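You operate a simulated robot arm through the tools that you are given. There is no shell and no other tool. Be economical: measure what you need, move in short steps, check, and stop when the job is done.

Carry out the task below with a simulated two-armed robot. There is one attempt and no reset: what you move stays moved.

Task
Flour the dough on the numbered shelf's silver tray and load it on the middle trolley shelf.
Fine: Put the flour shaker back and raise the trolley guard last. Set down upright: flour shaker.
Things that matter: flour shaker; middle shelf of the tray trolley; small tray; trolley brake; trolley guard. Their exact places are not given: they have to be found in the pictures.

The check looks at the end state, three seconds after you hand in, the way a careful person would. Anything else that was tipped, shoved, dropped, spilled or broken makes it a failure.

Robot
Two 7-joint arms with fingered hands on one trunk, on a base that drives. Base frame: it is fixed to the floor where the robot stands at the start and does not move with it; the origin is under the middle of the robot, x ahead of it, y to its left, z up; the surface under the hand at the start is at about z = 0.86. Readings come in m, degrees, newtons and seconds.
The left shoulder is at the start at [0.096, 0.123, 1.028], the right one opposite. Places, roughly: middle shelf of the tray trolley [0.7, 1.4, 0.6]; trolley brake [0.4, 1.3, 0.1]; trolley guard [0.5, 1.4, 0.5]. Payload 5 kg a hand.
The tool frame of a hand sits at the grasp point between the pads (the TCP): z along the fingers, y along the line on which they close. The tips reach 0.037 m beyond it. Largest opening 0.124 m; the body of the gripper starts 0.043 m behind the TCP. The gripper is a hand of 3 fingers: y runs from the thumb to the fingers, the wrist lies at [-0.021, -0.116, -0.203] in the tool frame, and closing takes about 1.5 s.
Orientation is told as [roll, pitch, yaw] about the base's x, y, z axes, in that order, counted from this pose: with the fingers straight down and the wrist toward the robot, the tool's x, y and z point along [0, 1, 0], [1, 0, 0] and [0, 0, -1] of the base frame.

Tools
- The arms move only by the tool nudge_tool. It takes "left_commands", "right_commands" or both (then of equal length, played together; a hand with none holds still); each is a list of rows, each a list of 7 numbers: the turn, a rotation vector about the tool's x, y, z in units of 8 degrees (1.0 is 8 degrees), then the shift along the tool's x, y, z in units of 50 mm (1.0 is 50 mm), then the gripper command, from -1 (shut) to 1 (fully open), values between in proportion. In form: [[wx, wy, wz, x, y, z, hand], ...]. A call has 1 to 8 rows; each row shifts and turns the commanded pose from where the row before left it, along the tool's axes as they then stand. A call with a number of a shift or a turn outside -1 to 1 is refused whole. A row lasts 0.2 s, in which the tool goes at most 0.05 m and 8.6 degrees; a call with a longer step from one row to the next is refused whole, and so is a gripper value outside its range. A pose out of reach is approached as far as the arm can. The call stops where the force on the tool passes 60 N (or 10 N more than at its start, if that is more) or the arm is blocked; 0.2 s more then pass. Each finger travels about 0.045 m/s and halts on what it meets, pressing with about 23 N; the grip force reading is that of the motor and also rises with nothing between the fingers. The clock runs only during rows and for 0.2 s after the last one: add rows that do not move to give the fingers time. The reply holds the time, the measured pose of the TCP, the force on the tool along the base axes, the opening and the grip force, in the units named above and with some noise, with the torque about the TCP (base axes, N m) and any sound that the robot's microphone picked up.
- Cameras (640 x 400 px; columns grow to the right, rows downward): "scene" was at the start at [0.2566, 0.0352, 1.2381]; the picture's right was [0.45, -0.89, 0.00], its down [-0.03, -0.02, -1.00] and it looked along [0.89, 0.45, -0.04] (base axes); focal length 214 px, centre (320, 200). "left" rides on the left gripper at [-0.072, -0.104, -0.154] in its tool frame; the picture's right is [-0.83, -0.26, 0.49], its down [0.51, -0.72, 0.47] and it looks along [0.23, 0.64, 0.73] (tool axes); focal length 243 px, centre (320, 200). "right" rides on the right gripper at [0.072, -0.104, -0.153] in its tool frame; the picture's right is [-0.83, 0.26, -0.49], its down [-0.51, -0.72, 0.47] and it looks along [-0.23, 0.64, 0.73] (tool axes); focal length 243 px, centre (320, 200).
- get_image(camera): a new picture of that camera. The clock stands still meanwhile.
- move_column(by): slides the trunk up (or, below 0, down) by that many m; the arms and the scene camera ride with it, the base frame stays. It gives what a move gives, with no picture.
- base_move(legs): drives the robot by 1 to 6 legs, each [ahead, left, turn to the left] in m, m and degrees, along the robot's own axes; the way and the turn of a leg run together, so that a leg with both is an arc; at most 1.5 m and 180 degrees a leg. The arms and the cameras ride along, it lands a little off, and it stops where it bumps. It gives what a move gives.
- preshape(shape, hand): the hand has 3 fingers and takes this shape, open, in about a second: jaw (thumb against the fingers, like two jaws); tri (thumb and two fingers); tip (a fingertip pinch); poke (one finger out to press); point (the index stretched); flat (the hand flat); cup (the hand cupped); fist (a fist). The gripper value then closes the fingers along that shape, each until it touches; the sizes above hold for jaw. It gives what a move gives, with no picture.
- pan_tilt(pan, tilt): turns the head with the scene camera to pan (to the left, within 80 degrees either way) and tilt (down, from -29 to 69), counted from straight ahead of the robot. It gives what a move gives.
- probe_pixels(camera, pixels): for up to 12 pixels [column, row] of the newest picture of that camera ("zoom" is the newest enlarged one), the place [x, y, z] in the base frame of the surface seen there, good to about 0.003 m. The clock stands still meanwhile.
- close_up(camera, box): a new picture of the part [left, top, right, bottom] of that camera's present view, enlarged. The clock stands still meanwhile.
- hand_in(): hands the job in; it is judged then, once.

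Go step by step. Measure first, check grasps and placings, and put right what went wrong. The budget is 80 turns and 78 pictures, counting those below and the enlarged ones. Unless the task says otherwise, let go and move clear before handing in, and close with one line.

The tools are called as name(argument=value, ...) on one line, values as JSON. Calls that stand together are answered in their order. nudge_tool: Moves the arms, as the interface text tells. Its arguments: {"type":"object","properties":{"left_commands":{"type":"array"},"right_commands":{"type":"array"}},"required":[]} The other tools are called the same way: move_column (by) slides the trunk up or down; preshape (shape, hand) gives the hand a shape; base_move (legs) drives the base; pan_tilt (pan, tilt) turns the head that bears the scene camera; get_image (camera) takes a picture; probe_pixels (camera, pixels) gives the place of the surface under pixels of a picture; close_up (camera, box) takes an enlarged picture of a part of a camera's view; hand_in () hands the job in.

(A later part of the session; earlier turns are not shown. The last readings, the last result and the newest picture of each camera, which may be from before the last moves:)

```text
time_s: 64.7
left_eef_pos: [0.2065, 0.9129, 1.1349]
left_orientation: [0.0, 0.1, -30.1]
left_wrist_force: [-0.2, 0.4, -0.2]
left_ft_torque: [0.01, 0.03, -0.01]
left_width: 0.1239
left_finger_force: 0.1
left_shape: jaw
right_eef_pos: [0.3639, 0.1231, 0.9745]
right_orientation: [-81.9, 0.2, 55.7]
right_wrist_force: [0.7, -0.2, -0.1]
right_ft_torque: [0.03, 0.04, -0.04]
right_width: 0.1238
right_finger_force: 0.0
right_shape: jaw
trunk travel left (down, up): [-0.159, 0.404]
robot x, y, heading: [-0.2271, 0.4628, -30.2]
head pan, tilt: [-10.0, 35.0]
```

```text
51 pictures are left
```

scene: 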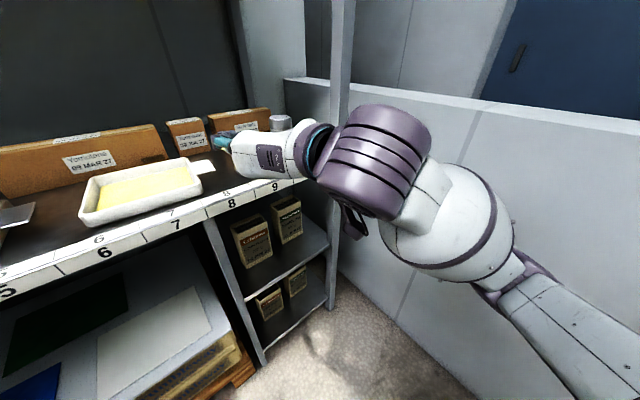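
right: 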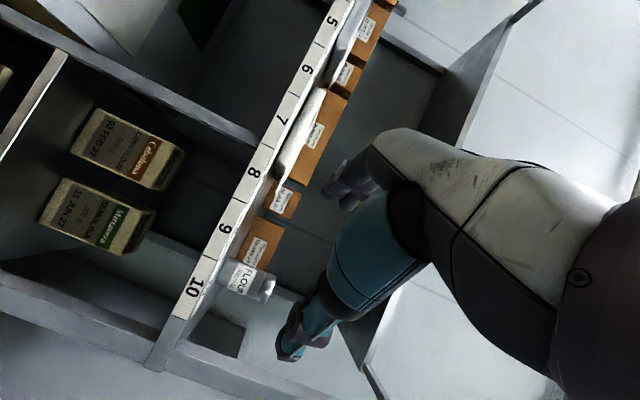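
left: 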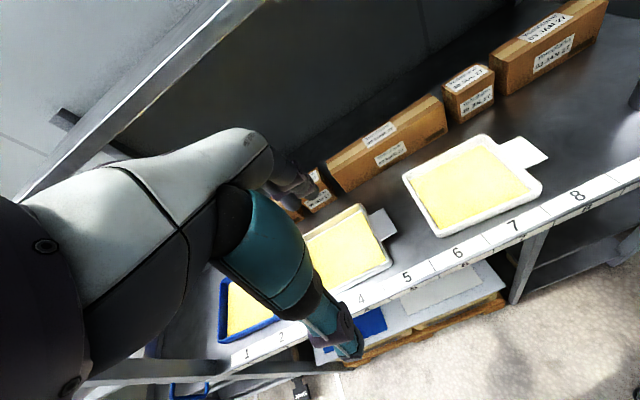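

Clear ahead; I advance 0.14 m along the fingers and check with the hand camera.

nudge_tool(right_commands=[[0, 0, 0, 0, 0, 0.7, 1], [0, 0, 0, 0, 0, 0.7, 1], [0, 0, 0, 0, 0, 0.7, 1], [0, 0, 0, 0, 0, 0.7, 1]])

get_image(camera="right")

close_up(camera="scene", box=[180, 80, 340, 180])

```text
time_s: 65.7
left_eef_pos: [0.2065, 0.9134, 1.1333]
left_orientation: [0.0, 0.2, -30.3]
left_wrist_force: [0.8, 0.0, -0.9]
left_ft_torque: [0.01, 0.01, 0.0]
left_width: 0.1241
left_finger_force: 0.1
left_shape: jaw
right_eef_pos: [0.4775, 0.0433, 0.9541]
right_orientation: [-82.1, 0.2, 55.8]
right_wrist_force: [0.1, -0.1, 0.2]
right_ft_torque: [0.03, -0.01, 0.02]
right_width: 0.124
right_finger_force: 0.1
right_shape: jaw
trunk travel left (down, up): [-0.159, 0.404]
robot x, y, heading: [-0.2288, 0.4643, -30.2]
head pan, tilt: [-10.0, 35.0]
```

```text
50 pictures are left
```

right: 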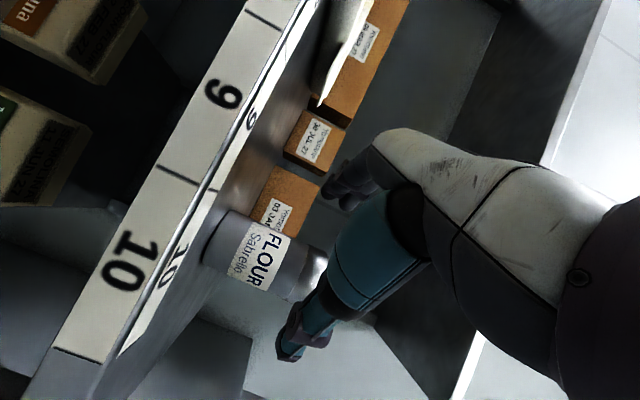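

```text
4.00 times, centred on (260, 130) of scene
```

zoom: 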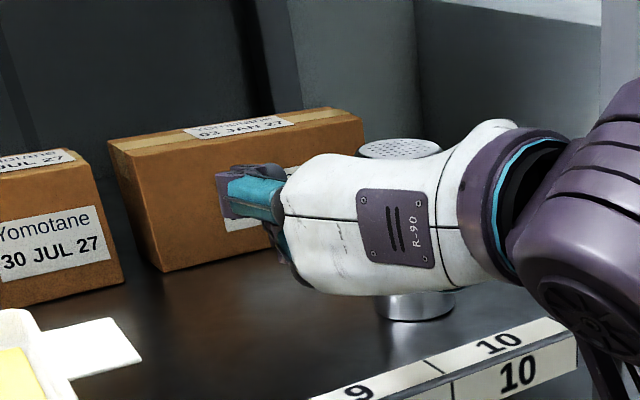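

In the hand picture the shaker sits between thumb (300,340) and finger (340,190). I probe it to fix its centre relative to the TCP.

probe_pixels(camera="right", pixels=[[250, 215], [262, 255], [235, 285], [300, 250], [300, 292], [212, 255], [355, 170], [295, 350], [340, 190]])

probe_pixels(camera="zoom", pixels=[[400, 150], [362, 150], [438, 150], [420, 310], [235, 195], [270, 200]])

```text
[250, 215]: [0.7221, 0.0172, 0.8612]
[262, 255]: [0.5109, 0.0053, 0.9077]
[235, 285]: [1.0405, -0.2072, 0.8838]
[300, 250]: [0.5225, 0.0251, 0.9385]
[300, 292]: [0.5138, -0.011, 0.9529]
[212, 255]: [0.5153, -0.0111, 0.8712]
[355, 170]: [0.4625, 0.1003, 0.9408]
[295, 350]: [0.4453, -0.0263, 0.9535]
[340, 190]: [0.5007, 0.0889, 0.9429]
```

```text
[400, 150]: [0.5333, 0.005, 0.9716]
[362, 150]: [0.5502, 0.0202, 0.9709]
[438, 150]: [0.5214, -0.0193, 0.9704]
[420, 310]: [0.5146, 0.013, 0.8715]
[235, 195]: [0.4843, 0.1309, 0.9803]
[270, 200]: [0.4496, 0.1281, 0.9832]
```

Shaker centre ≈(0.542,0.003), aligned within 3 mm. Advance 0.072 and drop 1 cm, then close.

nudge_tool(right_commands=[[0, 0, 0, 0.12, 0, 0.5, 1], [0, 0, 0, 0.1, 0, 0.5, 1], [0, 0, 0, 0, 0, 0.44, 1], [0, 0, 0, 0, 0, 0, 1]])

nudge_tool(right_commands=[[0, 0, 0, 0, 0, 0, 0], [0, 0, 0, 0, 0, 0, 0], [0, 0, 0, 0, 0, 0, -1], [0, 0, 0, 0, 0, 0, -1], [0, 0, 0, 0, 0, 0, -1], [0, 0, 0, 0, 0, 0, -1], [0, 0, 0, 0, 0, 0, -1], [0, 0, 0, 0, 0, 0, -1]])

get_image(camera="right")

```text
time_s: 66.7
left_eef_pos: [0.2054, 0.9145, 1.1344]
left_orientation: [-0.1, -0.1, -30.2]
left_wrist_force: [0.4, -0.9, -0.1]
left_ft_torque: [0.02, -0.04, 0.0]
left_width: 0.1244
left_finger_force: 0.1
left_shape: jaw
right_eef_pos: [0.5354, 0.0059, 0.9343]
right_orientation: [-82.0, 0.3, 55.7]
right_wrist_force: [0.2, -0.5, -0.2]
right_ft_torque: [-0.04, 0.01, -0.01]
right_width: 0.1241
right_finger_force: 0.1
right_shape: jaw
trunk travel left (down, up): [-0.159, 0.404]
robot x, y, heading: [-0.2314, 0.4639, -30.3]
head pan, tilt: [-10.0, 35.0]
```

```text
time_s: 68.5
left_eef_pos: [0.2056, 0.9144, 1.1334]
left_orientation: [-0.1, 0.0, -30.2]
left_wrist_force: [0.2, 0.7, -0.1]
left_ft_torque: [0.02, 0.01, -0.03]
left_width: 0.1241
left_finger_force: 0.0
left_shape: jaw
right_eef_pos: [0.5349, 0.0063, 0.9345]
right_orientation: [-82.0, 0.3, 55.8]
right_wrist_force: [0.1, -1.2, -0.2]
right_ft_torque: [-0.01, -0.01, 0.02]
right_width: 0.0426
right_finger_force: 22.4
right_shape: jaw
trunk travel left (down, up): [-0.159, 0.404]
robot x, y, heading: [-0.2351, 0.4637, -30.1]
head pan, tilt: [-10.0, 35.0]
```

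```text
48 pictures are left
```

right: 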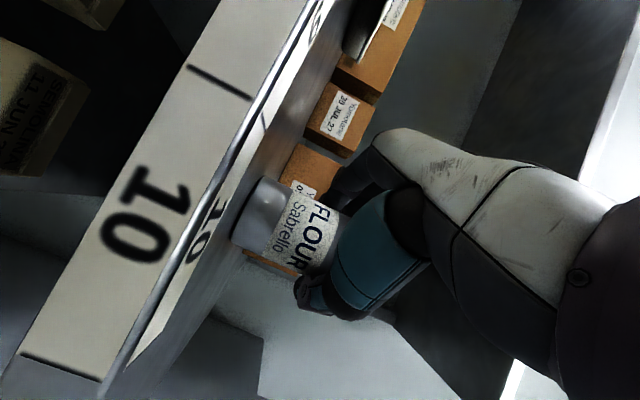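

Gripped (width 43 mm, 22 N). Lift 5 cm with the trunk and check.

move_column(by=0.05)

get_image(camera="right")

```text
time_s: 69.4
left_eef_pos: [0.2067, 0.9135, 1.183]
left_orientation: [0.1, 0.2, -30.1]
left_wrist_force: [0.2, 0.0, 0.4]
left_ft_torque: [0.01, 0.05, -0.01]
left_width: 0.124
left_finger_force: 0.0
left_shape: jaw
right_eef_pos: [0.5364, 0.0054, 0.9828]
right_orientation: [-81.9, 0.3, 55.7]
right_wrist_force: [-0.1, -0.5, -1.9]
right_ft_torque: [-0.02, -0.01, 0.0]
right_width: 0.0427
right_finger_force: 22.8
right_shape: jaw
trunk travel left (down, up): [-0.209, 0.354]
robot x, y, heading: [-0.2298, 0.4654, -30.2]
head pan, tilt: [-10.0, 35.0]
```

```text
47 pictures are left
```

right: 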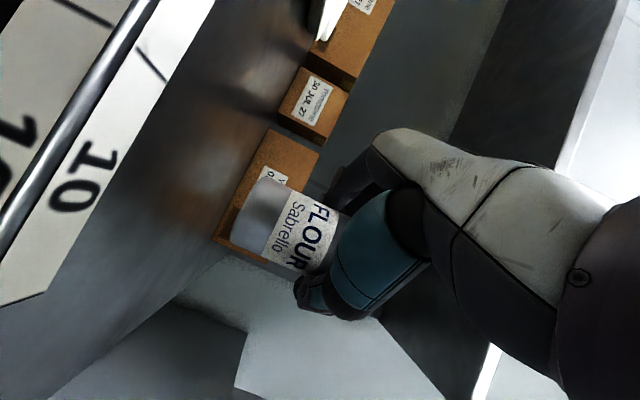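

The shaker is lifted, still upright (-1.9 N). I draw the arm back 0.09, back the base out, turn to heading 0 and raise the trunk 8 cm before approaching the silver tray.

nudge_tool(right_commands=[[0, 0, 0, 0, 0, -0.6, -1], [0, 0, 0, 0, 0, -0.6, -1], [0, 0, 0, 0, 0, -0.6, -1]])

base_move(legs=[[-0.2, -0.1, 0], [0, 0, 30.2]])

move_column(by=0.08)

```text
time_s: 70.2
left_eef_pos: [0.2055, 0.9149, 1.1846]
left_orientation: [0.1, 0.1, -30.2]
left_wrist_force: [-0.3, 0.0, 0.3]
left_ft_torque: [0.01, 0.0, -0.01]
left_width: 0.124
left_finger_force: 0.1
left_shape: jaw
right_eef_pos: [0.462, 0.0581, 1.0001]
right_orientation: [-82.1, 0.4, 55.6]
right_wrist_force: [-0.4, 0.1, -2.4]
right_ft_torque: [0.0, 0.01, -0.02]
right_width: 0.0425
right_finger_force: 23.2
right_shape: jaw
trunk travel left (down, up): [-0.209, 0.354]
robot x, y, heading: [-0.2317, 0.4609, -30.3]
head pan, tilt: [-10.0, 35.0]
```

```text
time_s: 73.4
left_eef_pos: [-0.3075, 1.0856, 1.1838]
left_orientation: [-0.1, 0.0, 0.1]
left_wrist_force: [-0.1, 0.0, -0.2]
left_ft_torque: [0.02, 0.03, 0.0]
left_width: 0.1238
left_finger_force: 0.1
left_shape: jaw
right_eef_pos: [0.3449, 0.4763, 0.9981]
right_orientation: [-82.0, 0.3, 85.9]
right_wrist_force: [0.4, 0.0, -1.3]
right_ft_torque: [0.01, 0.01, 0.04]
right_width: 0.0425
right_finger_force: 22.6
right_shape: jaw
trunk travel left (down, up): [-0.209, 0.354]
robot x, y, heading: [-0.4596, 0.4733, -0.2]
head pan, tilt: [-10.0, 35.0]
```

```text
time_s: 74.6
left_eef_pos: [-0.3065, 1.0872, 1.263]
left_orientation: [0.1, 0.1, 0.1]
left_wrist_force: [0.3, 0.9, -0.6]
left_ft_torque: [-0.01, 0.0, 0.0]
left_width: 0.124
left_finger_force: 0.0
left_shape: jaw
right_eef_pos: [0.3453, 0.4753, 1.0767]
right_orientation: [-81.8, 0.4, 86.0]
right_wrist_force: [0.3, -0.5, -1.9]
right_ft_torque: [-0.02, 0.03, -0.01]
right_width: 0.0421
right_finger_force: 23.2
right_shape: jaw
trunk travel left (down, up): [-0.289, 0.274]
robot x, y, heading: [-0.4526, 0.4771, 0.2]
head pan, tilt: [-10.0, 35.0]
```

TCP (0.345,0.475,1.077). Drive left 0.16 then ahead 0.217 so the shaker is over the silver tray's centre.

base_move(legs=[[0, 0.158, 0], [0.215, 0, 0]])

pan_tilt(pan=10, tilt=35)

get_image(camera="scene")

```text
time_s: 77.9
left_eef_pos: [-0.0898, 1.2405, 1.2642]
left_orientation: [0.1, 0.1, -0.3]
left_wrist_force: [0.1, 0.1, 0.8]
left_ft_torque: [-0.02, 0.0, 0.05]
left_width: 0.124
left_finger_force: 0.1
left_shape: jaw
right_eef_pos: [0.5584, 0.6272, 1.0783]
right_orientation: [-81.9, 0.2, 85.6]
right_wrist_force: [0.3, -0.3, -1.2]
right_ft_torque: [0.0, 0.01, 0.0]
right_width: 0.0422
right_finger_force: 23.3
right_shape: jaw
trunk travel left (down, up): [-0.289, 0.274]
robot x, y, heading: [-0.2429, 0.6345, -0.5]
head pan, tilt: [-10.0, 35.0]
```

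```text
time_s: 78.7
left_eef_pos: [-0.0901, 1.2405, 1.264]
left_orientation: [0.1, 0.1, -0.3]
left_wrist_force: [0.3, 0.0, -0.9]
left_ft_torque: [-0.01, 0.0, 0.0]
left_width: 0.1242
left_finger_force: 0.1
left_shape: jaw
right_eef_pos: [0.5591, 0.627, 1.0788]
right_orientation: [-82.0, 0.3, 85.6]
right_wrist_force: [0.9, 0.4, -1.8]
right_ft_torque: [-0.03, 0.01, 0.01]
right_width: 0.0425
right_finger_force: 23.3
right_shape: jaw
trunk travel left (down, up): [-0.289, 0.274]
robot x, y, heading: [-0.2441, 0.6362, -0.7]
head pan, tilt: [10.0, 35.0]
```

```text
46 pictures are left
```

scene: 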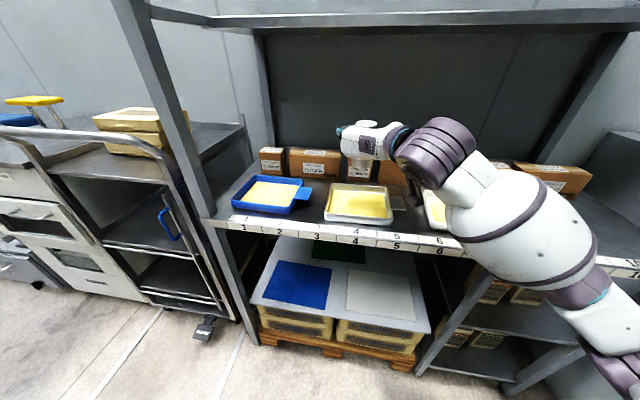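

Shaker hangs over the silver tray (360,200). I roll it about the finger axis, in stages.

nudge_tool(right_commands=[[0, 0, 1, 0, 0, 0, -1], [0, 0, 1, 0, 0, 0, -1], [0, 0, 1, 0, 0, 0, -1], [0, 0, 1, 0, 0, 0, -1], [0, 0, 1, 0, 0, 0, -1], [0, 0, 1, 0, 0, 0, -1], [0, 0, 1, 0, 0, 0, -1], [0, 0, 1, 0, 0, 0, -1]])

get_image(camera="scene")

```text
time_s: 80.5
left_eef_pos: [-0.0913, 1.2428, 1.2636]
left_orientation: [-0.1, -0.1, -0.3]
left_wrist_force: [-0.5, 0.2, -0.4]
left_ft_torque: [-0.03, -0.04, 0.03]
left_width: 0.1239
left_finger_force: 0.2
left_shape: jaw
right_eef_pos: [0.5592, 0.6279, 1.0804]
right_orientation: [-72.4, -62.6, 69.8]
right_wrist_force: [-0.2, 0.2, -1.1]
right_ft_torque: [-0.04, 0.0, -0.02]
right_width: 0.0422
right_finger_force: 23.5
right_shape: jaw
trunk travel left (down, up): [-0.289, 0.274]
robot x, y, heading: [-0.2427, 0.6321, -0.1]
head pan, tilt: [10.0, 35.0]
```

```text
45 pictures are left
```

scene: 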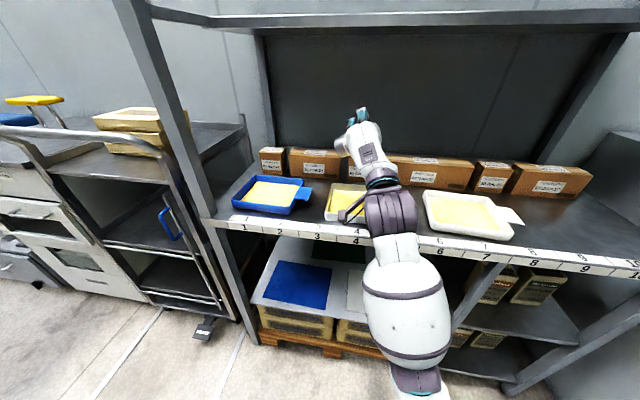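

No contact; the wrist is near the shelf front edge (390,235). I probe clearance before continuing.

probe_pixels(camera="scene", pixels=[[390, 190], [385, 225], [400, 250], [405, 290], [372, 160], [350, 215], [361, 112], [340, 145]])

close_up(camera="scene", box=[300, 90, 460, 260])

```text
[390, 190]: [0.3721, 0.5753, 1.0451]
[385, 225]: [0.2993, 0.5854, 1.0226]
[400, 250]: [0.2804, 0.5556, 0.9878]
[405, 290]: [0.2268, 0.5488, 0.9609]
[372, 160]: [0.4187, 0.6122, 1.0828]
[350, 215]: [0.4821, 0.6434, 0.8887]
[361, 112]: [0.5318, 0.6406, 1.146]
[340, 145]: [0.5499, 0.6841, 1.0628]
```

```text
2.35 times, centred on (380, 175) of scene
```

zoom: 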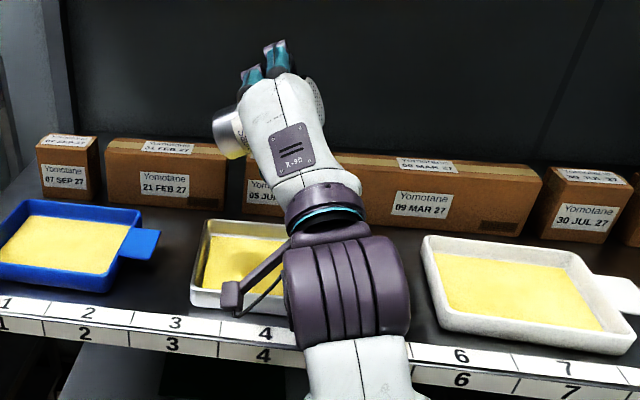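

Clearance is fine. Continue the roll another 64°.

nudge_tool(right_commands=[[0, 0, 1, 0, 0, 0, -1], [0, 0, 1, 0, 0, 0, -1], [0, 0, 1, 0, 0, 0, -1], [0, 0, 1, 0, 0, 0, -1], [0, 0, 1, 0, 0, 0, -1], [0, 0, 1, 0, 0, 0, -1], [0, 0, 1, 0, 0, 0, -1], [0, 0, 1, 0, 0, 0, -1]])

close_up(camera="scene", box=[300, 90, 460, 260])

```text
time_s: 82.3
left_eef_pos: [-0.0899, 1.2417, 1.264]
left_orientation: [0.1, 0.1, -0.3]
left_wrist_force: [-0.4, 0.1, -0.3]
left_ft_torque: [0.0, -0.02, -0.03]
left_width: 0.1242
left_finger_force: 0.0
left_shape: jaw
right_eef_pos: [0.5601, 0.6263, 1.0771]
right_orientation: [76.9, -51.5, -84.4]
right_wrist_force: [-0.1, -0.5, -2.1]
right_ft_torque: [0.01, 0.04, -0.02]
right_width: 0.042
right_finger_force: 23.0
right_shape: jaw
trunk travel left (down, up): [-0.289, 0.274]
robot x, y, heading: [-0.2427, 0.6324, -0.4]
head pan, tilt: [10.0, 35.0]
```

```text
2.35 times, centred on (380, 175) of scene
```

zoom: 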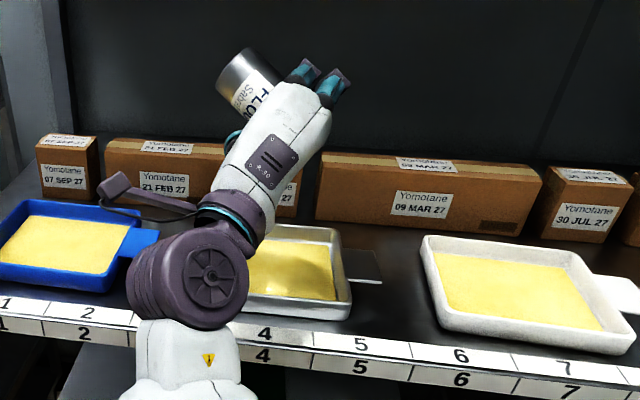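

128° rolled, no contact. Roll 40° more, then shake up and down.

nudge_tool(right_commands=[[0, 0, 1, 0, 0, 0, -1], [0, 0, 1, 0, 0, 0, -1], [0, 0, 1, 0, 0, 0, -1], [0, 0, 1, 0, 0, 0, -1], [0, 0, 1, 0, 0, 0, -1], [0, 0, 0, 0, 0, 0, -1]])

close_up(camera="scene", box=[240, 70, 460, 260])

```text
time_s: 83.7
left_eef_pos: [-0.0914, 1.2413, 1.2633]
left_orientation: [0.0, 0.0, -0.3]
left_wrist_force: [-0.8, 0.0, 0.1]
left_ft_torque: [0.02, 0.01, 0.02]
left_width: 0.1242
left_finger_force: 0.1
left_shape: jaw
right_eef_pos: [0.5594, 0.6275, 1.0788]
right_orientation: [81.8, -12.1, -92.7]
right_wrist_force: [0.5, -0.6, -1.4]
right_ft_torque: [-0.02, 0.0, 0.02]
right_width: 0.0419
right_finger_force: 23.2
right_shape: jaw
trunk travel left (down, up): [-0.289, 0.274]
robot x, y, heading: [-0.2462, 0.6342, -0.5]
head pan, tilt: [10.0, 35.0]
```

```text
2.11 times, centred on (350, 165) of scene
```

zoom: 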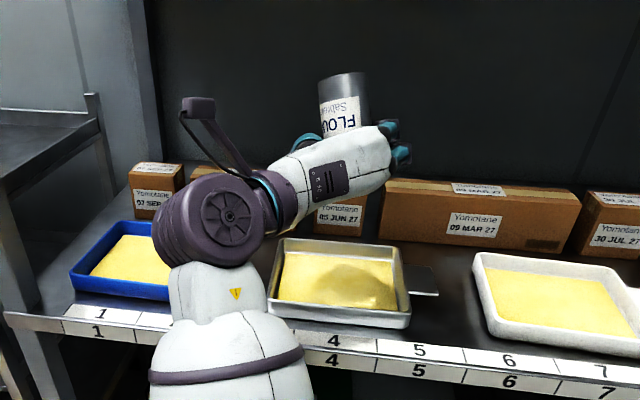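

The shaker is inverted over the silver tray with holes down. I lower 4 cm and shake.

nudge_tool(right_commands=[[0, 0, 0.5, -0.8, 0, 0, -1], [0, 0, 0, 0.7, 0, 0, -1], [0, 0, 0, -0.7, 0, 0, -1], [0, 0, 0, 0.7, 0, 0, -1], [0, 0, 0, -0.7, 0, 0, -1], [0, 0, 0, 0.7, 0, 0, -1], [0, 0, 0, -0.7, 0, 0, -1], [0, 0, 0, 0, 0, 0, -1]])

close_up(camera="scene", box=[300, 130, 460, 240])

```text
time_s: 85.5
left_eef_pos: [-0.09, 1.2415, 1.2643]
left_orientation: [0.0, 0.0, -0.3]
left_wrist_force: [-0.2, 0.6, -0.5]
left_ft_torque: [0.01, -0.01, 0.0]
left_width: 0.124
left_finger_force: 0.0
left_shape: jaw
right_eef_pos: [0.552, 0.6191, 1.0388]
right_orientation: [82.0, -8.3, -93.3]
right_wrist_force: [-0.2, -0.7, -1.8]
right_ft_torque: [-0.03, 0.05, -0.02]
right_width: 0.0418
right_finger_force: 23.0
right_shape: jaw
trunk travel left (down, up): [-0.289, 0.274]
robot x, y, heading: [-0.2405, 0.6336, -0.2]
head pan, tilt: [10.0, 35.0]
```

```text
3.64 times, centred on (380, 185) of scene
```

zoom: 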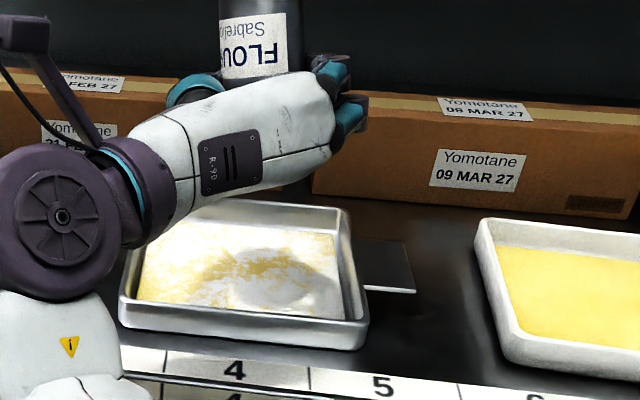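

Flour is landing across the dough, with yellow patches left (mid, 260,265). One more shaking round, a bit further back.

nudge_tool(right_commands=[[0, 0, 0, 0.7, 0, 0.3, -1], [0, 0, 0, -0.7, 0, 0, -1], [0, 0, 0, 0.7, 0, 0.2, -1], [0, 0, 0, -0.7, 0, 0, -1], [0, 0, 0, 0.7, 0, -0.3, -1], [0, 0, 0, -0.7, 0, 0, -1], [0, 0, 0, 0, 0, 0, -1]])

close_up(camera="scene", box=[300, 130, 460, 240])

```text
time_s: 87.1
left_eef_pos: [-0.0898, 1.2414, 1.2638]
left_orientation: [0.0, 0.0, -0.2]
left_wrist_force: [0.0, 0.5, 0.9]
left_ft_torque: [-0.04, -0.03, 0.0]
left_width: 0.1242
left_finger_force: 0.1
left_shape: jaw
right_eef_pos: [0.5613, 0.6193, 1.0383]
right_orientation: [81.8, -8.3, -93.3]
right_wrist_force: [-0.7, 0.6, -2.2]
right_ft_torque: [0.0, 0.04, -0.02]
right_width: 0.0417
right_finger_force: 22.4
right_shape: jaw
trunk travel left (down, up): [-0.289, 0.274]
robot x, y, heading: [-0.2444, 0.6314, -0.4]
head pan, tilt: [10.0, 35.0]
```

```text
3.64 times, centred on (380, 185) of scene
```

zoom: 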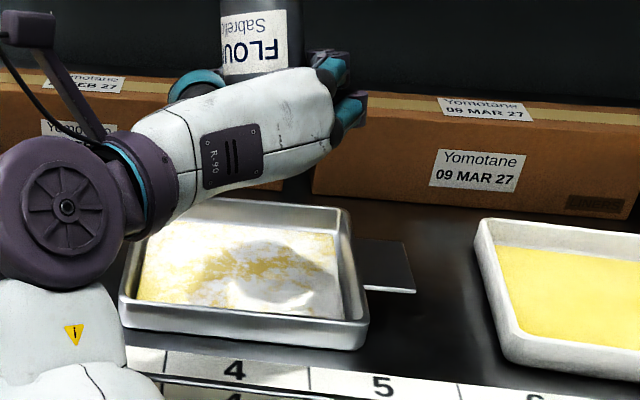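

The dough is well floured and nothing is outside. I raise and roll back upright.

nudge_tool(right_commands=[[0, 0, -1, 0.8, 0, 0, -1], [0, 0, -1, 0, 0, 0, -1], [0, 0, -1, 0, 0, 0, -1], [0, 0, -1, 0, 0, 0, -1], [0, 0, -1, 0, 0, 0, -1], [0, 0, -1, 0, 0, 0, -1], [0, 0, -1, 0, 0, 0, -1], [0, 0, -1, 0, 0, 0, -1]])

nudge_tool(right_commands=[[0, 0, -1, 0, 0, 0, -1], [0, 0, -1, 0, 0, 0, -1], [0, 0, -1, 0, 0, 0, -1], [0, 0, -1, 0, 0, 0, -1], [0, 0, -1, 0, 0, 0, -1], [0, 0, -1, 0, 0, 0, -1], [0, 0, -1, 0, 0, 0, -1], [0, 0, -1, 0, 0, 0, -1]])

nudge_tool(right_commands=[[0, 0, -1, 0, 0, 0, -1], [0, 0, -1, 0, 0, 0, -1], [0, 0, -1, 0, 0, 0, -1], [0, 0, -1, 0, 0, 0, -1], [0, 0, -1, 0, 0, 0, -1], [0, 0, -0.5, 0, 0, 0, -1], [0, 0, 0, 0, 0, 0, -1]])

get_image(camera="scene")

```text
time_s: 88.9
left_eef_pos: [-0.0903, 1.2406, 1.2645]
left_orientation: [0.0, 0.0, -0.3]
left_wrist_force: [-0.1, 0.1, -0.6]
left_ft_torque: [0.05, -0.01, -0.01]
left_width: 0.1239
left_finger_force: 0.0
left_shape: jaw
right_eef_pos: [0.5682, 0.624, 1.0779]
right_orientation: [65.1, -70.7, -70.7]
right_wrist_force: [-0.5, -0.2, -1.4]
right_ft_torque: [-0.02, 0.02, -0.01]
right_width: 0.0415
right_finger_force: 22.5
right_shape: jaw
trunk travel left (down, up): [-0.289, 0.274]
robot x, y, heading: [-0.2429, 0.6309, -0.2]
head pan, tilt: [10.0, 35.0]
```

```text
time_s: 90.7
left_eef_pos: [-0.0901, 1.24, 1.2645]
left_orientation: [-0.1, 0.0, -0.2]
left_wrist_force: [0.2, -0.3, 0.7]
left_ft_torque: [-0.02, 0.02, 0.03]
left_width: 0.124
left_finger_force: 0.0
left_shape: jaw
right_eef_pos: [0.5681, 0.6229, 1.0754]
right_orientation: [-78.8, -43.1, 78.0]
right_wrist_force: [-0.2, 0.6, -2.8]
right_ft_torque: [-0.02, -0.01, -0.01]
right_width: 0.0414
right_finger_force: 22.7
right_shape: jaw
trunk travel left (down, up): [-0.289, 0.274]
robot x, y, heading: [-0.2429, 0.6331, -0.4]
head pan, tilt: [10.0, 35.0]
```

```text
time_s: 92.3
left_eef_pos: [-0.0903, 1.2416, 1.2621]
left_orientation: [0.0, 0.0, -0.4]
left_wrist_force: [-0.3, -0.1, 0.7]
left_ft_torque: [-0.01, -0.04, -0.03]
left_width: 0.124
left_finger_force: 0.1
left_shape: jaw
right_eef_pos: [0.5703, 0.6244, 1.0785]
right_orientation: [-82.0, 0.3, 85.5]
right_wrist_force: [-0.1, -0.2, -2.6]
right_ft_torque: [-0.01, 0.01, -0.04]
right_width: 0.0413
right_finger_force: 22.8
right_shape: jaw
trunk travel left (down, up): [-0.289, 0.274]
robot x, y, heading: [-0.2421, 0.6315, -0.3]
head pan, tilt: [10.0, 35.0]
```

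```text
39 pictures are left
```

scene: 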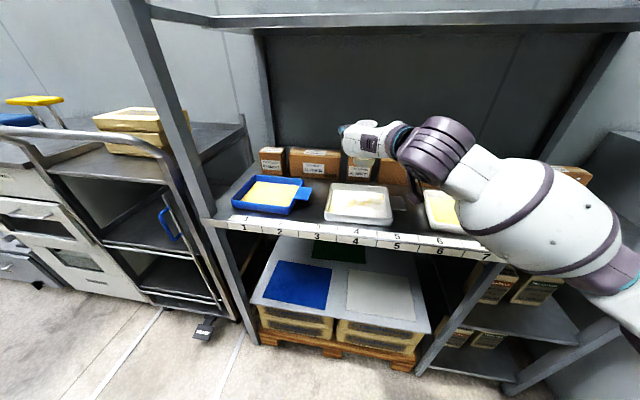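

Back upright. I retrace the base path: back, right, turn -30°, and look.

base_move(legs=[[-0.22, 0, 0], [0, -0.155, 0], [0, 0, -30]])

pan_tilt(pan=-10, tilt=35)

get_image(camera="scene")

```text
time_s: 97.1
left_eef_pos: [-0.0274, 0.9301, 1.2633]
left_orientation: [0.0, 0.0, -30.1]
left_wrist_force: [0.4, 0.2, -1.2]
left_ft_torque: [0.0, -0.03, 0.0]
left_width: 0.1241
left_finger_force: 0.0
left_shape: jaw
right_eef_pos: [0.2367, 0.0671, 1.0769]
right_orientation: [-82.0, 0.4, 55.7]
right_wrist_force: [-0.6, -0.6, -2.6]
right_ft_torque: [0.0, 0.01, 0.01]
right_width: 0.0414
right_finger_force: 22.8
right_shape: jaw
trunk travel left (down, up): [-0.289, 0.274]
robot x, y, heading: [-0.4642, 0.4782, -30.5]
head pan, tilt: [10.0, 35.0]
```

```text
time_s: 97.9
left_eef_pos: [-0.0276, 0.9295, 1.2627]
left_orientation: [0.1, 0.0, -30.2]
left_wrist_force: [-0.5, -0.1, 0.6]
left_ft_torque: [0.02, -0.02, 0.02]
left_width: 0.1239
left_finger_force: 0.0
left_shape: jaw
right_eef_pos: [0.2352, 0.0654, 1.0775]
right_orientation: [-81.9, 0.2, 55.8]
right_wrist_force: [0.2, -0.5, -2.0]
right_ft_torque: [0.03, 0.03, 0.01]
right_width: 0.0411
right_finger_force: 22.9
right_shape: jaw
trunk travel left (down, up): [-0.289, 0.274]
robot x, y, heading: [-0.4611, 0.4756, -30.2]
head pan, tilt: [-10.0, 35.0]
```

```text
38 pictures are left
```

scene: 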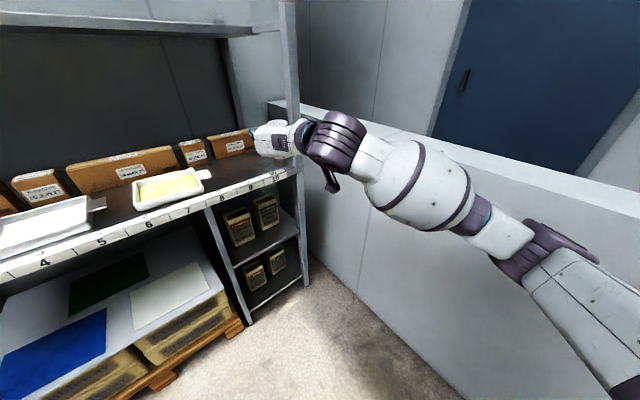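

I check elbow clearance to the wall before advancing.

probe_pixels(camera="scene", pixels=[[545, 235], [575, 245], [520, 270], [490, 225], [620, 190], [480, 140], [420, 170], [330, 130]])

```text
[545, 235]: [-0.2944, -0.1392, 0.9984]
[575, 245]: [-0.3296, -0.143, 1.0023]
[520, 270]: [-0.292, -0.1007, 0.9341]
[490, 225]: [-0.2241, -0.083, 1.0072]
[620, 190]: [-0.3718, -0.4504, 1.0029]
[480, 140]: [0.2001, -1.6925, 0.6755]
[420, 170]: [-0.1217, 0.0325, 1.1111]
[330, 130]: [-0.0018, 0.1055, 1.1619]
```

Elbow has >0.1 m to the wall. I drive so TCP lands at the pick-up spot (0.535,0.006), still high.

base_move(legs=[[0.288, 0.099, 0]])

```text
time_s: 100.0
left_eef_pos: [0.2727, 0.8678, 1.2642]
left_orientation: [0.0, -0.1, -30.4]
left_wrist_force: [0.6, -0.5, -0.4]
left_ft_torque: [0.03, -0.02, 0.01]
left_width: 0.1239
left_finger_force: 0.1
left_shape: jaw
right_eef_pos: [0.5374, 0.0038, 1.0795]
right_orientation: [-82.0, 0.3, 55.7]
right_wrist_force: [-0.1, 0.4, -3.0]
right_ft_torque: [0.04, 0.02, -0.04]
right_width: 0.0411
right_finger_force: 23.3
right_shape: jaw
trunk travel left (down, up): [-0.289, 0.274]
robot x, y, heading: [-0.1637, 0.4173, -30.3]
head pan, tilt: [-10.0, 35.0]
```

Landed within 3 mm of the original spot. Lower the trunk 0.138 and check.

move_column(by=-0.138)

get_image(camera="right")

```text
time_s: 101.6
left_eef_pos: [0.2731, 0.8684, 1.1274]
left_orientation: [0.0, 0.0, -30.2]
left_wrist_force: [-1.0, 0.5, -0.5]
left_ft_torque: [-0.01, -0.02, 0.0]
left_width: 0.1241
left_finger_force: 0.0
left_shape: jaw
right_eef_pos: [0.5376, 0.0058, 0.9388]
right_orientation: [-82.1, 0.3, 55.7]
right_wrist_force: [-0.4, 0.0, -2.2]
right_ft_torque: [-0.01, 0.01, 0.01]
right_width: 0.0414
right_finger_force: 23.1
right_shape: jaw
trunk travel left (down, up): [-0.151, 0.412]
robot x, y, heading: [-0.1631, 0.4139, -30.0]
head pan, tilt: [-10.0, 35.0]
```

```text
37 pictures are left
```

right: 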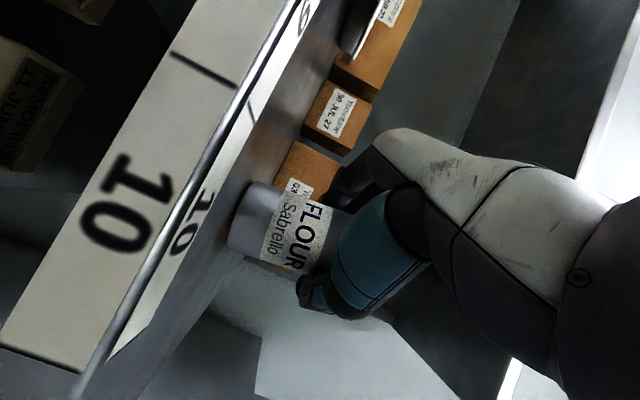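

About 4 mm above. Lower that, then open gradually.

move_column(by=-0.004)

nudge_tool(right_commands=[[0, 0, 0, 0, 0, 0, -0.2], [0, 0, 0, 0, 0, 0, -0.1], [0, 0, 0, 0, 0, 0, 0.2], [0, 0, 0, 0, 0, 0, 0.6], [0, 0, 0, 0, 0, 0, 1], [0, 0, 0, 0, 0, 0, 1], [0, 0, 0, 0, 0, 0, 1], [0, 0, 0, 0, 0, 0, 1]])

nudge_tool(right_commands=[[0, 0, 0, 0, 0, 0, 1], [0, 0, 0, 0, 0, 0, 1], [0, 0, 0, 0, 0, -0.5, 1], [0, 0, 0, 0, 0, -0.5, 1], [0, 0, 0, 0, 0, -0.8, 1], [0, 0, 0, 0, 0, -0.8, 1]])

get_image(camera="right")

```text
time_s: 102.2
left_eef_pos: [0.2732, 0.8694, 1.1225]
left_orientation: [0.0, 0.0, -30.2]
left_wrist_force: [0.4, -0.8, 0.7]
left_ft_torque: [-0.02, 0.01, 0.0]
left_width: 0.124
left_finger_force: 0.0
left_shape: jaw
right_eef_pos: [0.5354, 0.0056, 0.9375]
right_orientation: [-82.0, 0.3, 55.7]
right_wrist_force: [1.3, -0.8, 5.1]
right_ft_torque: [0.06, -0.03, -0.02]
right_width: 0.041
right_finger_force: 23.0
right_shape: jaw
trunk travel left (down, up): [-0.147, 0.416]
robot x, y, heading: [-0.1633, 0.421, -30.5]
head pan, tilt: [-10.0, 35.0]
```

```text
time_s: 104.0
left_eef_pos: [0.273, 0.8682, 1.1215]
left_orientation: [0.0, 0.0, -30.3]
left_wrist_force: [-0.5, 0.0, 0.2]
left_ft_torque: [0.0, 0.0, -0.02]
left_width: 0.1239
left_finger_force: 0.0
left_shape: jaw
right_eef_pos: [0.5358, 0.0043, 0.9352]
right_orientation: [-82.0, 0.2, 55.7]
right_wrist_force: [0.1, 0.8, 0.6]
right_ft_torque: [-0.01, 0.03, -0.02]
right_width: 0.1236
right_finger_force: 0.1
right_shape: jaw
trunk travel left (down, up): [-0.147, 0.416]
robot x, y, heading: [-0.1675, 0.4148, -30.1]
head pan, tilt: [-10.0, 35.0]
```

```text
time_s: 105.3
left_eef_pos: [0.2735, 0.8706, 1.1231]
left_orientation: [0.0, 0.0, -30.2]
left_wrist_force: [-0.1, 0.0, 0.2]
left_ft_torque: [-0.03, -0.01, 0.01]
left_width: 0.1239
left_finger_force: 0.0
left_shape: jaw
right_eef_pos: [0.428, 0.0782, 0.9538]
right_orientation: [-82.0, 0.4, 55.6]
right_wrist_force: [0.7, 0.1, 0.0]
right_ft_torque: [0.0, 0.02, -0.03]
right_width: 0.1238
right_finger_force: 0.1
right_shape: jaw
trunk travel left (down, up): [-0.147, 0.416]
robot x, y, heading: [-0.1612, 0.4179, -30.3]
head pan, tilt: [-10.0, 35.0]
```

```text
36 pictures are left
```

right: 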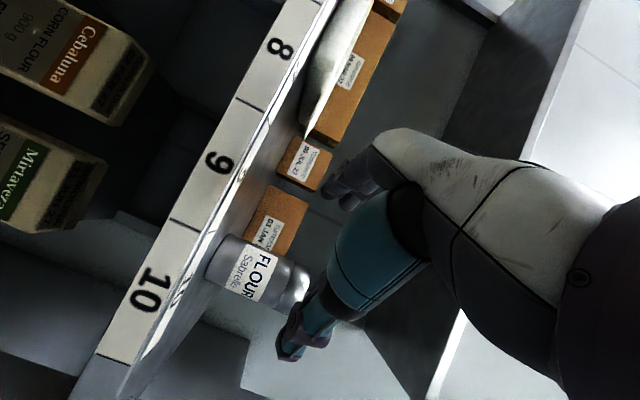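

The shaker stands upright in its place. Now to the brake: back out, turn straight, drive left to y≈1.5 well away from the trolley.

base_move(legs=[[-0.33, 0, 0], [0, 0, 30.2], [0, 0.92, 0]])

nudge_tool(right_commands=[[0.577, 0.577, 0.577, 0, 0, -0.2, 1], [0.577, 0.577, 0.577, 0, 0, -0.2, 1], [0.577, 0.577, 0.577, 0, 0, -0.2, 1], [0.577, 0.577, 0.577, 0, 0, 0, 1], [0.577, 0.577, 0.577, 0, 0, 0, 1], [0.577, 0.577, 0.577, 0, 0, 0, 1], [0.577, 0.577, 0.577, 0, 0, 0, 1], [0.577, 0.577, 0.577, 0, 0, 0, 1]])

nudge_tool(right_commands=[[0.577, 0.577, 0.577, 0, 0, 0, 1], [0.577, 0.577, 0.577, 0, 0, 0, 1], [0.577, 0.577, 0.577, 0, 0, 0, 1], [0.577, 0.577, 0.577, 0, 0, 0, 1], [0.577, 0.577, 0.577, 0, 0, 0, 0], [0.577, 0.577, 0.577, 0, 0, 0, -1], [0.3, 0.9, 0.4, 0, 0, 0, -1], [0, 0, 0, 0, 0, 0, -1]])

move_column(by=-0.14)

pan_tilt(pan=-10, tilt=45)

get_image(camera="scene")

```text
time_s: 117.1
left_eef_pos: [-0.2877, 2.1178, 1.1228]
left_orientation: [0.0, 0.0, -0.5]
left_wrist_force: [-0.1, -0.5, -0.4]
left_ft_torque: [-0.01, 0.02, 0.02]
left_width: 0.1241
left_finger_force: 0.1
left_shape: jaw
right_eef_pos: [0.2415, 1.5106, 0.9536]
right_orientation: [-81.9, 0.3, 85.5]
right_wrist_force: [-0.8, -0.3, -0.7]
right_ft_torque: [0.02, -0.01, 0.0]
right_width: 0.1237
right_finger_force: 0.1
right_shape: jaw
trunk travel left (down, up): [-0.147, 0.416]
robot x, y, heading: [-0.4383, 1.5094, -0.6]
head pan, tilt: [-10.0, 35.0]
```

```text
time_s: 118.9
left_eef_pos: [-0.2895, 2.1169, 1.1211]
left_orientation: [-0.1, 0.1, -0.4]
left_wrist_force: [-0.4, 0.9, 0.0]
left_ft_torque: [-0.01, -0.02, 0.02]
left_width: 0.1241
left_finger_force: 0.1
left_shape: jaw
right_eef_pos: [0.212, 1.5129, 0.9597]
right_orientation: [-36.3, -13.0, 35.4]
right_wrist_force: [-0.1, 0.2, 0.5]
right_ft_torque: [-0.03, -0.01, 0.0]
right_width: 0.1238
right_finger_force: 0.1
right_shape: jaw
trunk travel left (down, up): [-0.147, 0.416]
robot x, y, heading: [-0.4422, 1.5081, -0.2]
head pan, tilt: [-10.0, 35.0]
```

```text
time_s: 120.7
left_eef_pos: [-0.2881, 2.1172, 1.1218]
left_orientation: [0.0, 0.0, -0.4]
left_wrist_force: [-0.2, 0.2, 0.5]
left_ft_torque: [-0.02, -0.01, -0.02]
left_width: 0.124
left_finger_force: 0.0
left_shape: jaw
right_eef_pos: [0.2135, 1.5134, 0.9602]
right_orientation: [2.5, 6.0, -3.1]
right_wrist_force: [0.1, 0.6, -0.2]
right_ft_torque: [0.01, 0.02, 0.01]
right_width: 0.0372
right_finger_force: 0.1
right_shape: jaw
trunk travel left (down, up): [-0.147, 0.416]
robot x, y, heading: [-0.4437, 1.5104, -0.2]
head pan, tilt: [-10.0, 35.0]
```

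```text
time_s: 122.3
left_eef_pos: [-0.2878, 2.1182, 0.9818]
left_orientation: [0.0, 0.1, -0.3]
left_wrist_force: [0.4, -1.0, -0.2]
left_ft_torque: [0.01, 0.02, 0.03]
left_width: 0.1242
left_finger_force: 0.1
left_shape: jaw
right_eef_pos: [0.2121, 1.5128, 0.8207]
right_orientation: [2.5, 5.9, -3.1]
right_wrist_force: [0.1, -0.6, -0.8]
right_ft_torque: [0.03, 0.01, -0.02]
right_width: 0.0
right_finger_force: 23.0
right_shape: jaw
trunk travel left (down, up): [-0.007, 0.556]
robot x, y, heading: [-0.4449, 1.508, -0.6]
head pan, tilt: [-10.0, 35.0]
```

```text
time_s: 123.0
left_eef_pos: [-0.2887, 2.1164, 0.9824]
left_orientation: [0.0, -0.1, -0.4]
left_wrist_force: [-0.1, -0.1, 0.0]
left_ft_torque: [-0.01, 0.02, -0.02]
left_width: 0.1238
left_finger_force: 0.0
left_shape: jaw
right_eef_pos: [0.2134, 1.5151, 0.8195]
right_orientation: [2.5, 6.0, -2.9]
right_wrist_force: [-0.2, 0.5, 0.5]
right_ft_torque: [0.0, 0.03, 0.04]
right_width: 0.0
right_finger_force: 23.3
right_shape: jaw
trunk travel left (down, up): [-0.007, 0.556]
robot x, y, heading: [-0.44, 1.5116, -0.7]
head pan, tilt: [-10.0, 45.0]
```

```text
35 pictures are left
```

scene: 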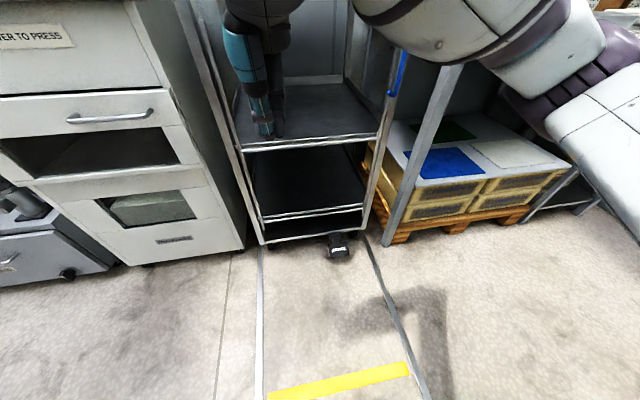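

Hand points down. I lower it toward the floor in front, drawing back and to the right.

nudge_tool(right_commands=[[0, 0, 0, -0.25, -0.25, 0.9, -1], [0, 0, 0, -0.25, -0.25, 0.9, -1], [0, 0, 0, -0.25, -0.25, 0.9, -1], [0, 0, 0, -0.25, -0.25, 0.9, -1], [0, 0, 0, -0.25, -0.25, 0.9, -1], [0, 0, 0, -0.25, -0.25, 0.9, -1], [0, 0, 0, -0.25, -0.25, 0.9, -1], [0, 0, 0, -0.25, -0.25, 0.9, -1]])

nudge_tool(right_commands=[[0, 0, 0, -0.2, 0, 0.9, -1], [0, 0, 0, -0.2, 0, 0.9, -1], [0, 0, 0, -0.2, 0, 0.9, -1], [0, 0, 0, -0.2, 0, 0.9, -1], [0, 0, 0, -0.2, 0, 0.5, -1], [0, 0, 0, 0, 0, 0, -1]])

```text
time_s: 125.0
left_eef_pos: [-0.2881, 2.1169, 0.9823]
left_orientation: [0.1, 0.1, -0.4]
left_wrist_force: [0.0, 0.1, 0.0]
left_ft_torque: [-0.01, 0.0, 0.0]
left_width: 0.1242
left_finger_force: 0.0
left_shape: jaw
right_eef_pos: [0.1772, 1.4592, 0.5401]
right_orientation: [3.0, -5.0, -3.0]
right_wrist_force: [-0.2, 0.8, -0.4]
right_ft_torque: [0.01, -0.03, 0.04]
right_width: 0.0
right_finger_force: 23.2
right_shape: jaw
right hand out of reach, approached as far as the arm can: row 5, 6, 7
trunk travel left (down, up): [-0.007, 0.556]
robot x, y, heading: [-0.4405, 1.5073, -0.2]
head pan, tilt: [-10.0, 45.0]
stopped in row 8 (right hand): the arm was blocked; the commanded pose is now the measured one
```

```text
time_s: 126.5
left_eef_pos: [-0.2886, 2.1179, 0.9813]
left_orientation: [0.0, 0.1, -0.3]
left_wrist_force: [0.4, 1.0, 0.0]
left_ft_torque: [0.0, 0.02, -0.01]
left_width: 0.1237
left_finger_force: 0.1
left_shape: jaw
right_eef_pos: [0.192, 1.4194, 0.3322]
right_orientation: [2.8, -4.9, -3.1]
right_wrist_force: [-0.8, -0.5, -0.7]
right_ft_torque: [0.04, -0.03, 0.0]
right_width: 0.0001
right_finger_force: 22.7
right_shape: jaw
trunk travel left (down, up): [-0.007, 0.556]
robot x, y, heading: [-0.4401, 1.5105, -0.4]
head pan, tilt: [-10.0, 45.0]
```

Low now (z 0.33). Drive so the fingertips are above the pedal (0.405,1.304), then look.

base_move(legs=[[0.214, -0.115, 0]])

get_image(camera="scene")

get_image(camera="right")

```text
time_s: 128.2
left_eef_pos: [-0.0818, 2.0028, 0.9819]
left_orientation: [0.0, -0.1, -0.3]
left_wrist_force: [-0.2, -0.6, -0.5]
left_ft_torque: [-0.02, 0.04, -0.01]
left_width: 0.1241
left_finger_force: 0.0
left_shape: jaw
right_eef_pos: [0.3983, 1.3049, 0.333]
right_orientation: [2.9, -4.8, -2.9]
right_wrist_force: [0.9, -0.8, -0.2]
right_ft_torque: [0.01, 0.01, 0.01]
right_width: 0.0
right_finger_force: 23.2
right_shape: jaw
trunk travel left (down, up): [-0.007, 0.556]
robot x, y, heading: [-0.2346, 1.393, -0.2]
head pan, tilt: [-10.0, 45.0]
```

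```text
34 pictures are left
```

scene: 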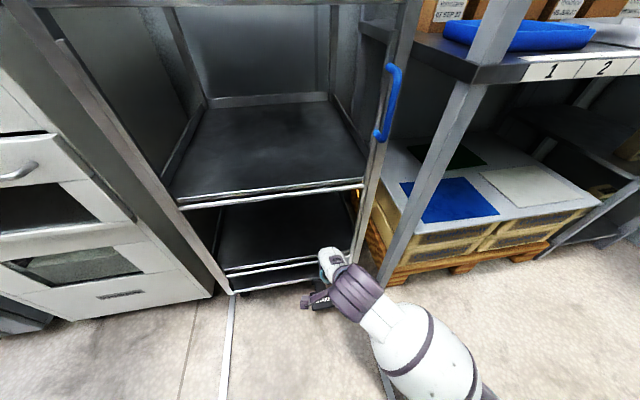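

```text
33 pictures are left
```

right: 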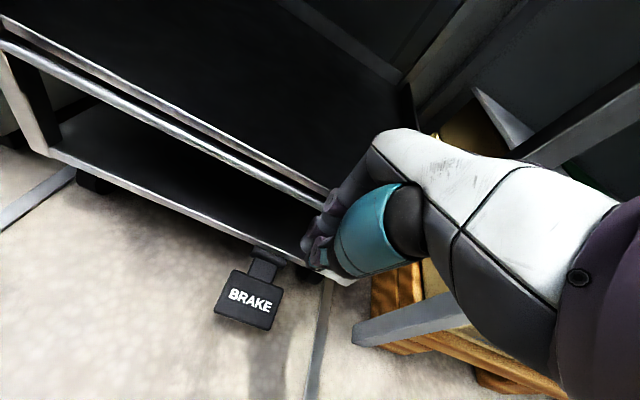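

The pedal is clear at (250,300) in the hand view. I probe it, and the guard handle/bars and middle shelf in the scene view.

probe_pixels(camera="right", pixels=[[250, 300], [222, 305], [238, 278], [278, 290], [266, 320], [262, 265], [325, 245]])

probe_pixels(camera="scene", pixels=[[392, 68], [388, 100], [377, 136], [180, 206], [357, 184], [205, 112], [325, 95], [270, 190], [362, 176], [230, 275], [300, 3], [375, 160]])

```text
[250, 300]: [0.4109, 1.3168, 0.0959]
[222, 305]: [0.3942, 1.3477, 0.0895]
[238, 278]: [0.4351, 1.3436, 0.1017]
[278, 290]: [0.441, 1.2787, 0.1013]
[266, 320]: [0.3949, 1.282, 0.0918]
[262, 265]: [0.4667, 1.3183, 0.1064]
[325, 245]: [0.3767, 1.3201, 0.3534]
```

```text
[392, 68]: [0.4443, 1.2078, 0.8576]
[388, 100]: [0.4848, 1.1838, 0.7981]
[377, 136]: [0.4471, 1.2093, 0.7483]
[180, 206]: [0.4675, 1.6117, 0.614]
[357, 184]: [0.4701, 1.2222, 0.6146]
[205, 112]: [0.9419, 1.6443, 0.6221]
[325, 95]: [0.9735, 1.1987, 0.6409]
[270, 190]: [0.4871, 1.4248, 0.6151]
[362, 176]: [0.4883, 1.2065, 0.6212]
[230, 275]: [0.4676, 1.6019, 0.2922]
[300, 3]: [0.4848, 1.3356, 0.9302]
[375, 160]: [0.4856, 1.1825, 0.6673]
```

Pedal centre (0.412,1.313,0.096). I descend to just above it, then press.

nudge_tool(right_commands=[[0, 0, 0, 0.15, 0.1, 0.9, -1], [0, 0, 0, 0, 0.1, 0.9, -1], [0, 0, 0, 0, 0.1, 0.9, -1], [0, 0, 0, 0, 0, 0.7, -1], [0, 0, 0, 0, 0, 0, -1]])

nudge_tool(right_commands=[[0, 0, 0, 0, 0, 0.2, -1], [0, 0, 0, 0, 0, 0.2, -1], [0, 0, 0, 0, 0, 0.2, -1], [0, 0, 0, 0, 0, 0.2, -1], [0, 0, 0, 0, 0, 0.2, -1], [0, 0, 0, 0, 0, 0.2, -1]])

get_image(camera="right")

```text
time_s: 129.4
left_eef_pos: [-0.0829, 2.0029, 0.9812]
left_orientation: [0.0, 0.0, -0.2]
left_wrist_force: [-0.2, 0.3, -0.1]
left_ft_torque: [-0.02, 0.01, -0.02]
left_width: 0.1238
left_finger_force: 0.2
left_shape: jaw
right_eef_pos: [0.4316, 1.3196, 0.165]
right_orientation: [2.9, -5.0, -2.9]
right_wrist_force: [1.1, 0.4, 0.4]
right_ft_torque: [0.03, 0.0, 0.01]
right_width: 0.0
right_finger_force: 22.5
right_shape: jaw
trunk travel left (down, up): [-0.007, 0.556]
robot x, y, heading: [-0.2314, 1.3924, -0.2]
head pan, tilt: [-10.0, 45.0]
```

```text
time_s: 130.4
left_eef_pos: [-0.0837, 2.0025, 0.9823]
left_orientation: [0.0, 0.0, -0.4]
left_wrist_force: [1.0, 0.4, -0.3]
left_ft_torque: [0.06, 0.02, -0.01]
left_width: 0.1239
left_finger_force: 0.1
left_shape: jaw
right_eef_pos: [0.438, 1.3218, 0.1393]
right_orientation: [3.2, -6.2, -2.9]
right_wrist_force: [-16.0, -0.6, 33.6]
right_ft_torque: [0.08, 0.9, 0.07]
right_width: 0.0
right_finger_force: 22.9
right_shape: jaw
trunk travel left (down, up): [-0.007, 0.556]
robot x, y, heading: [-0.2345, 1.3926, -0.2]
head pan, tilt: [-10.0, 45.0]
stopped in row 5 (right hand): the force on the tool passed its limit at 80 N (the readings are from after the stop); the commanded pose is now the measured one
```

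```text
32 pictures are left
```

right: 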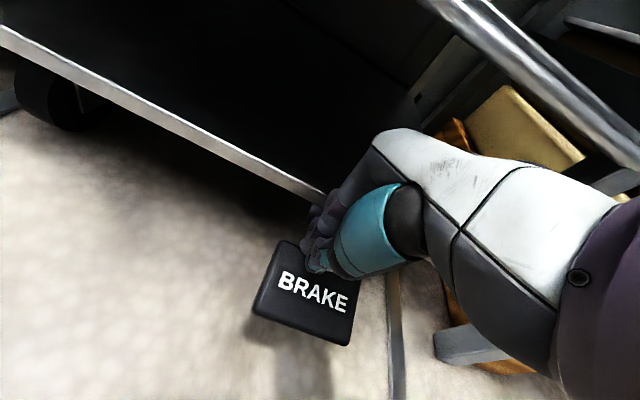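

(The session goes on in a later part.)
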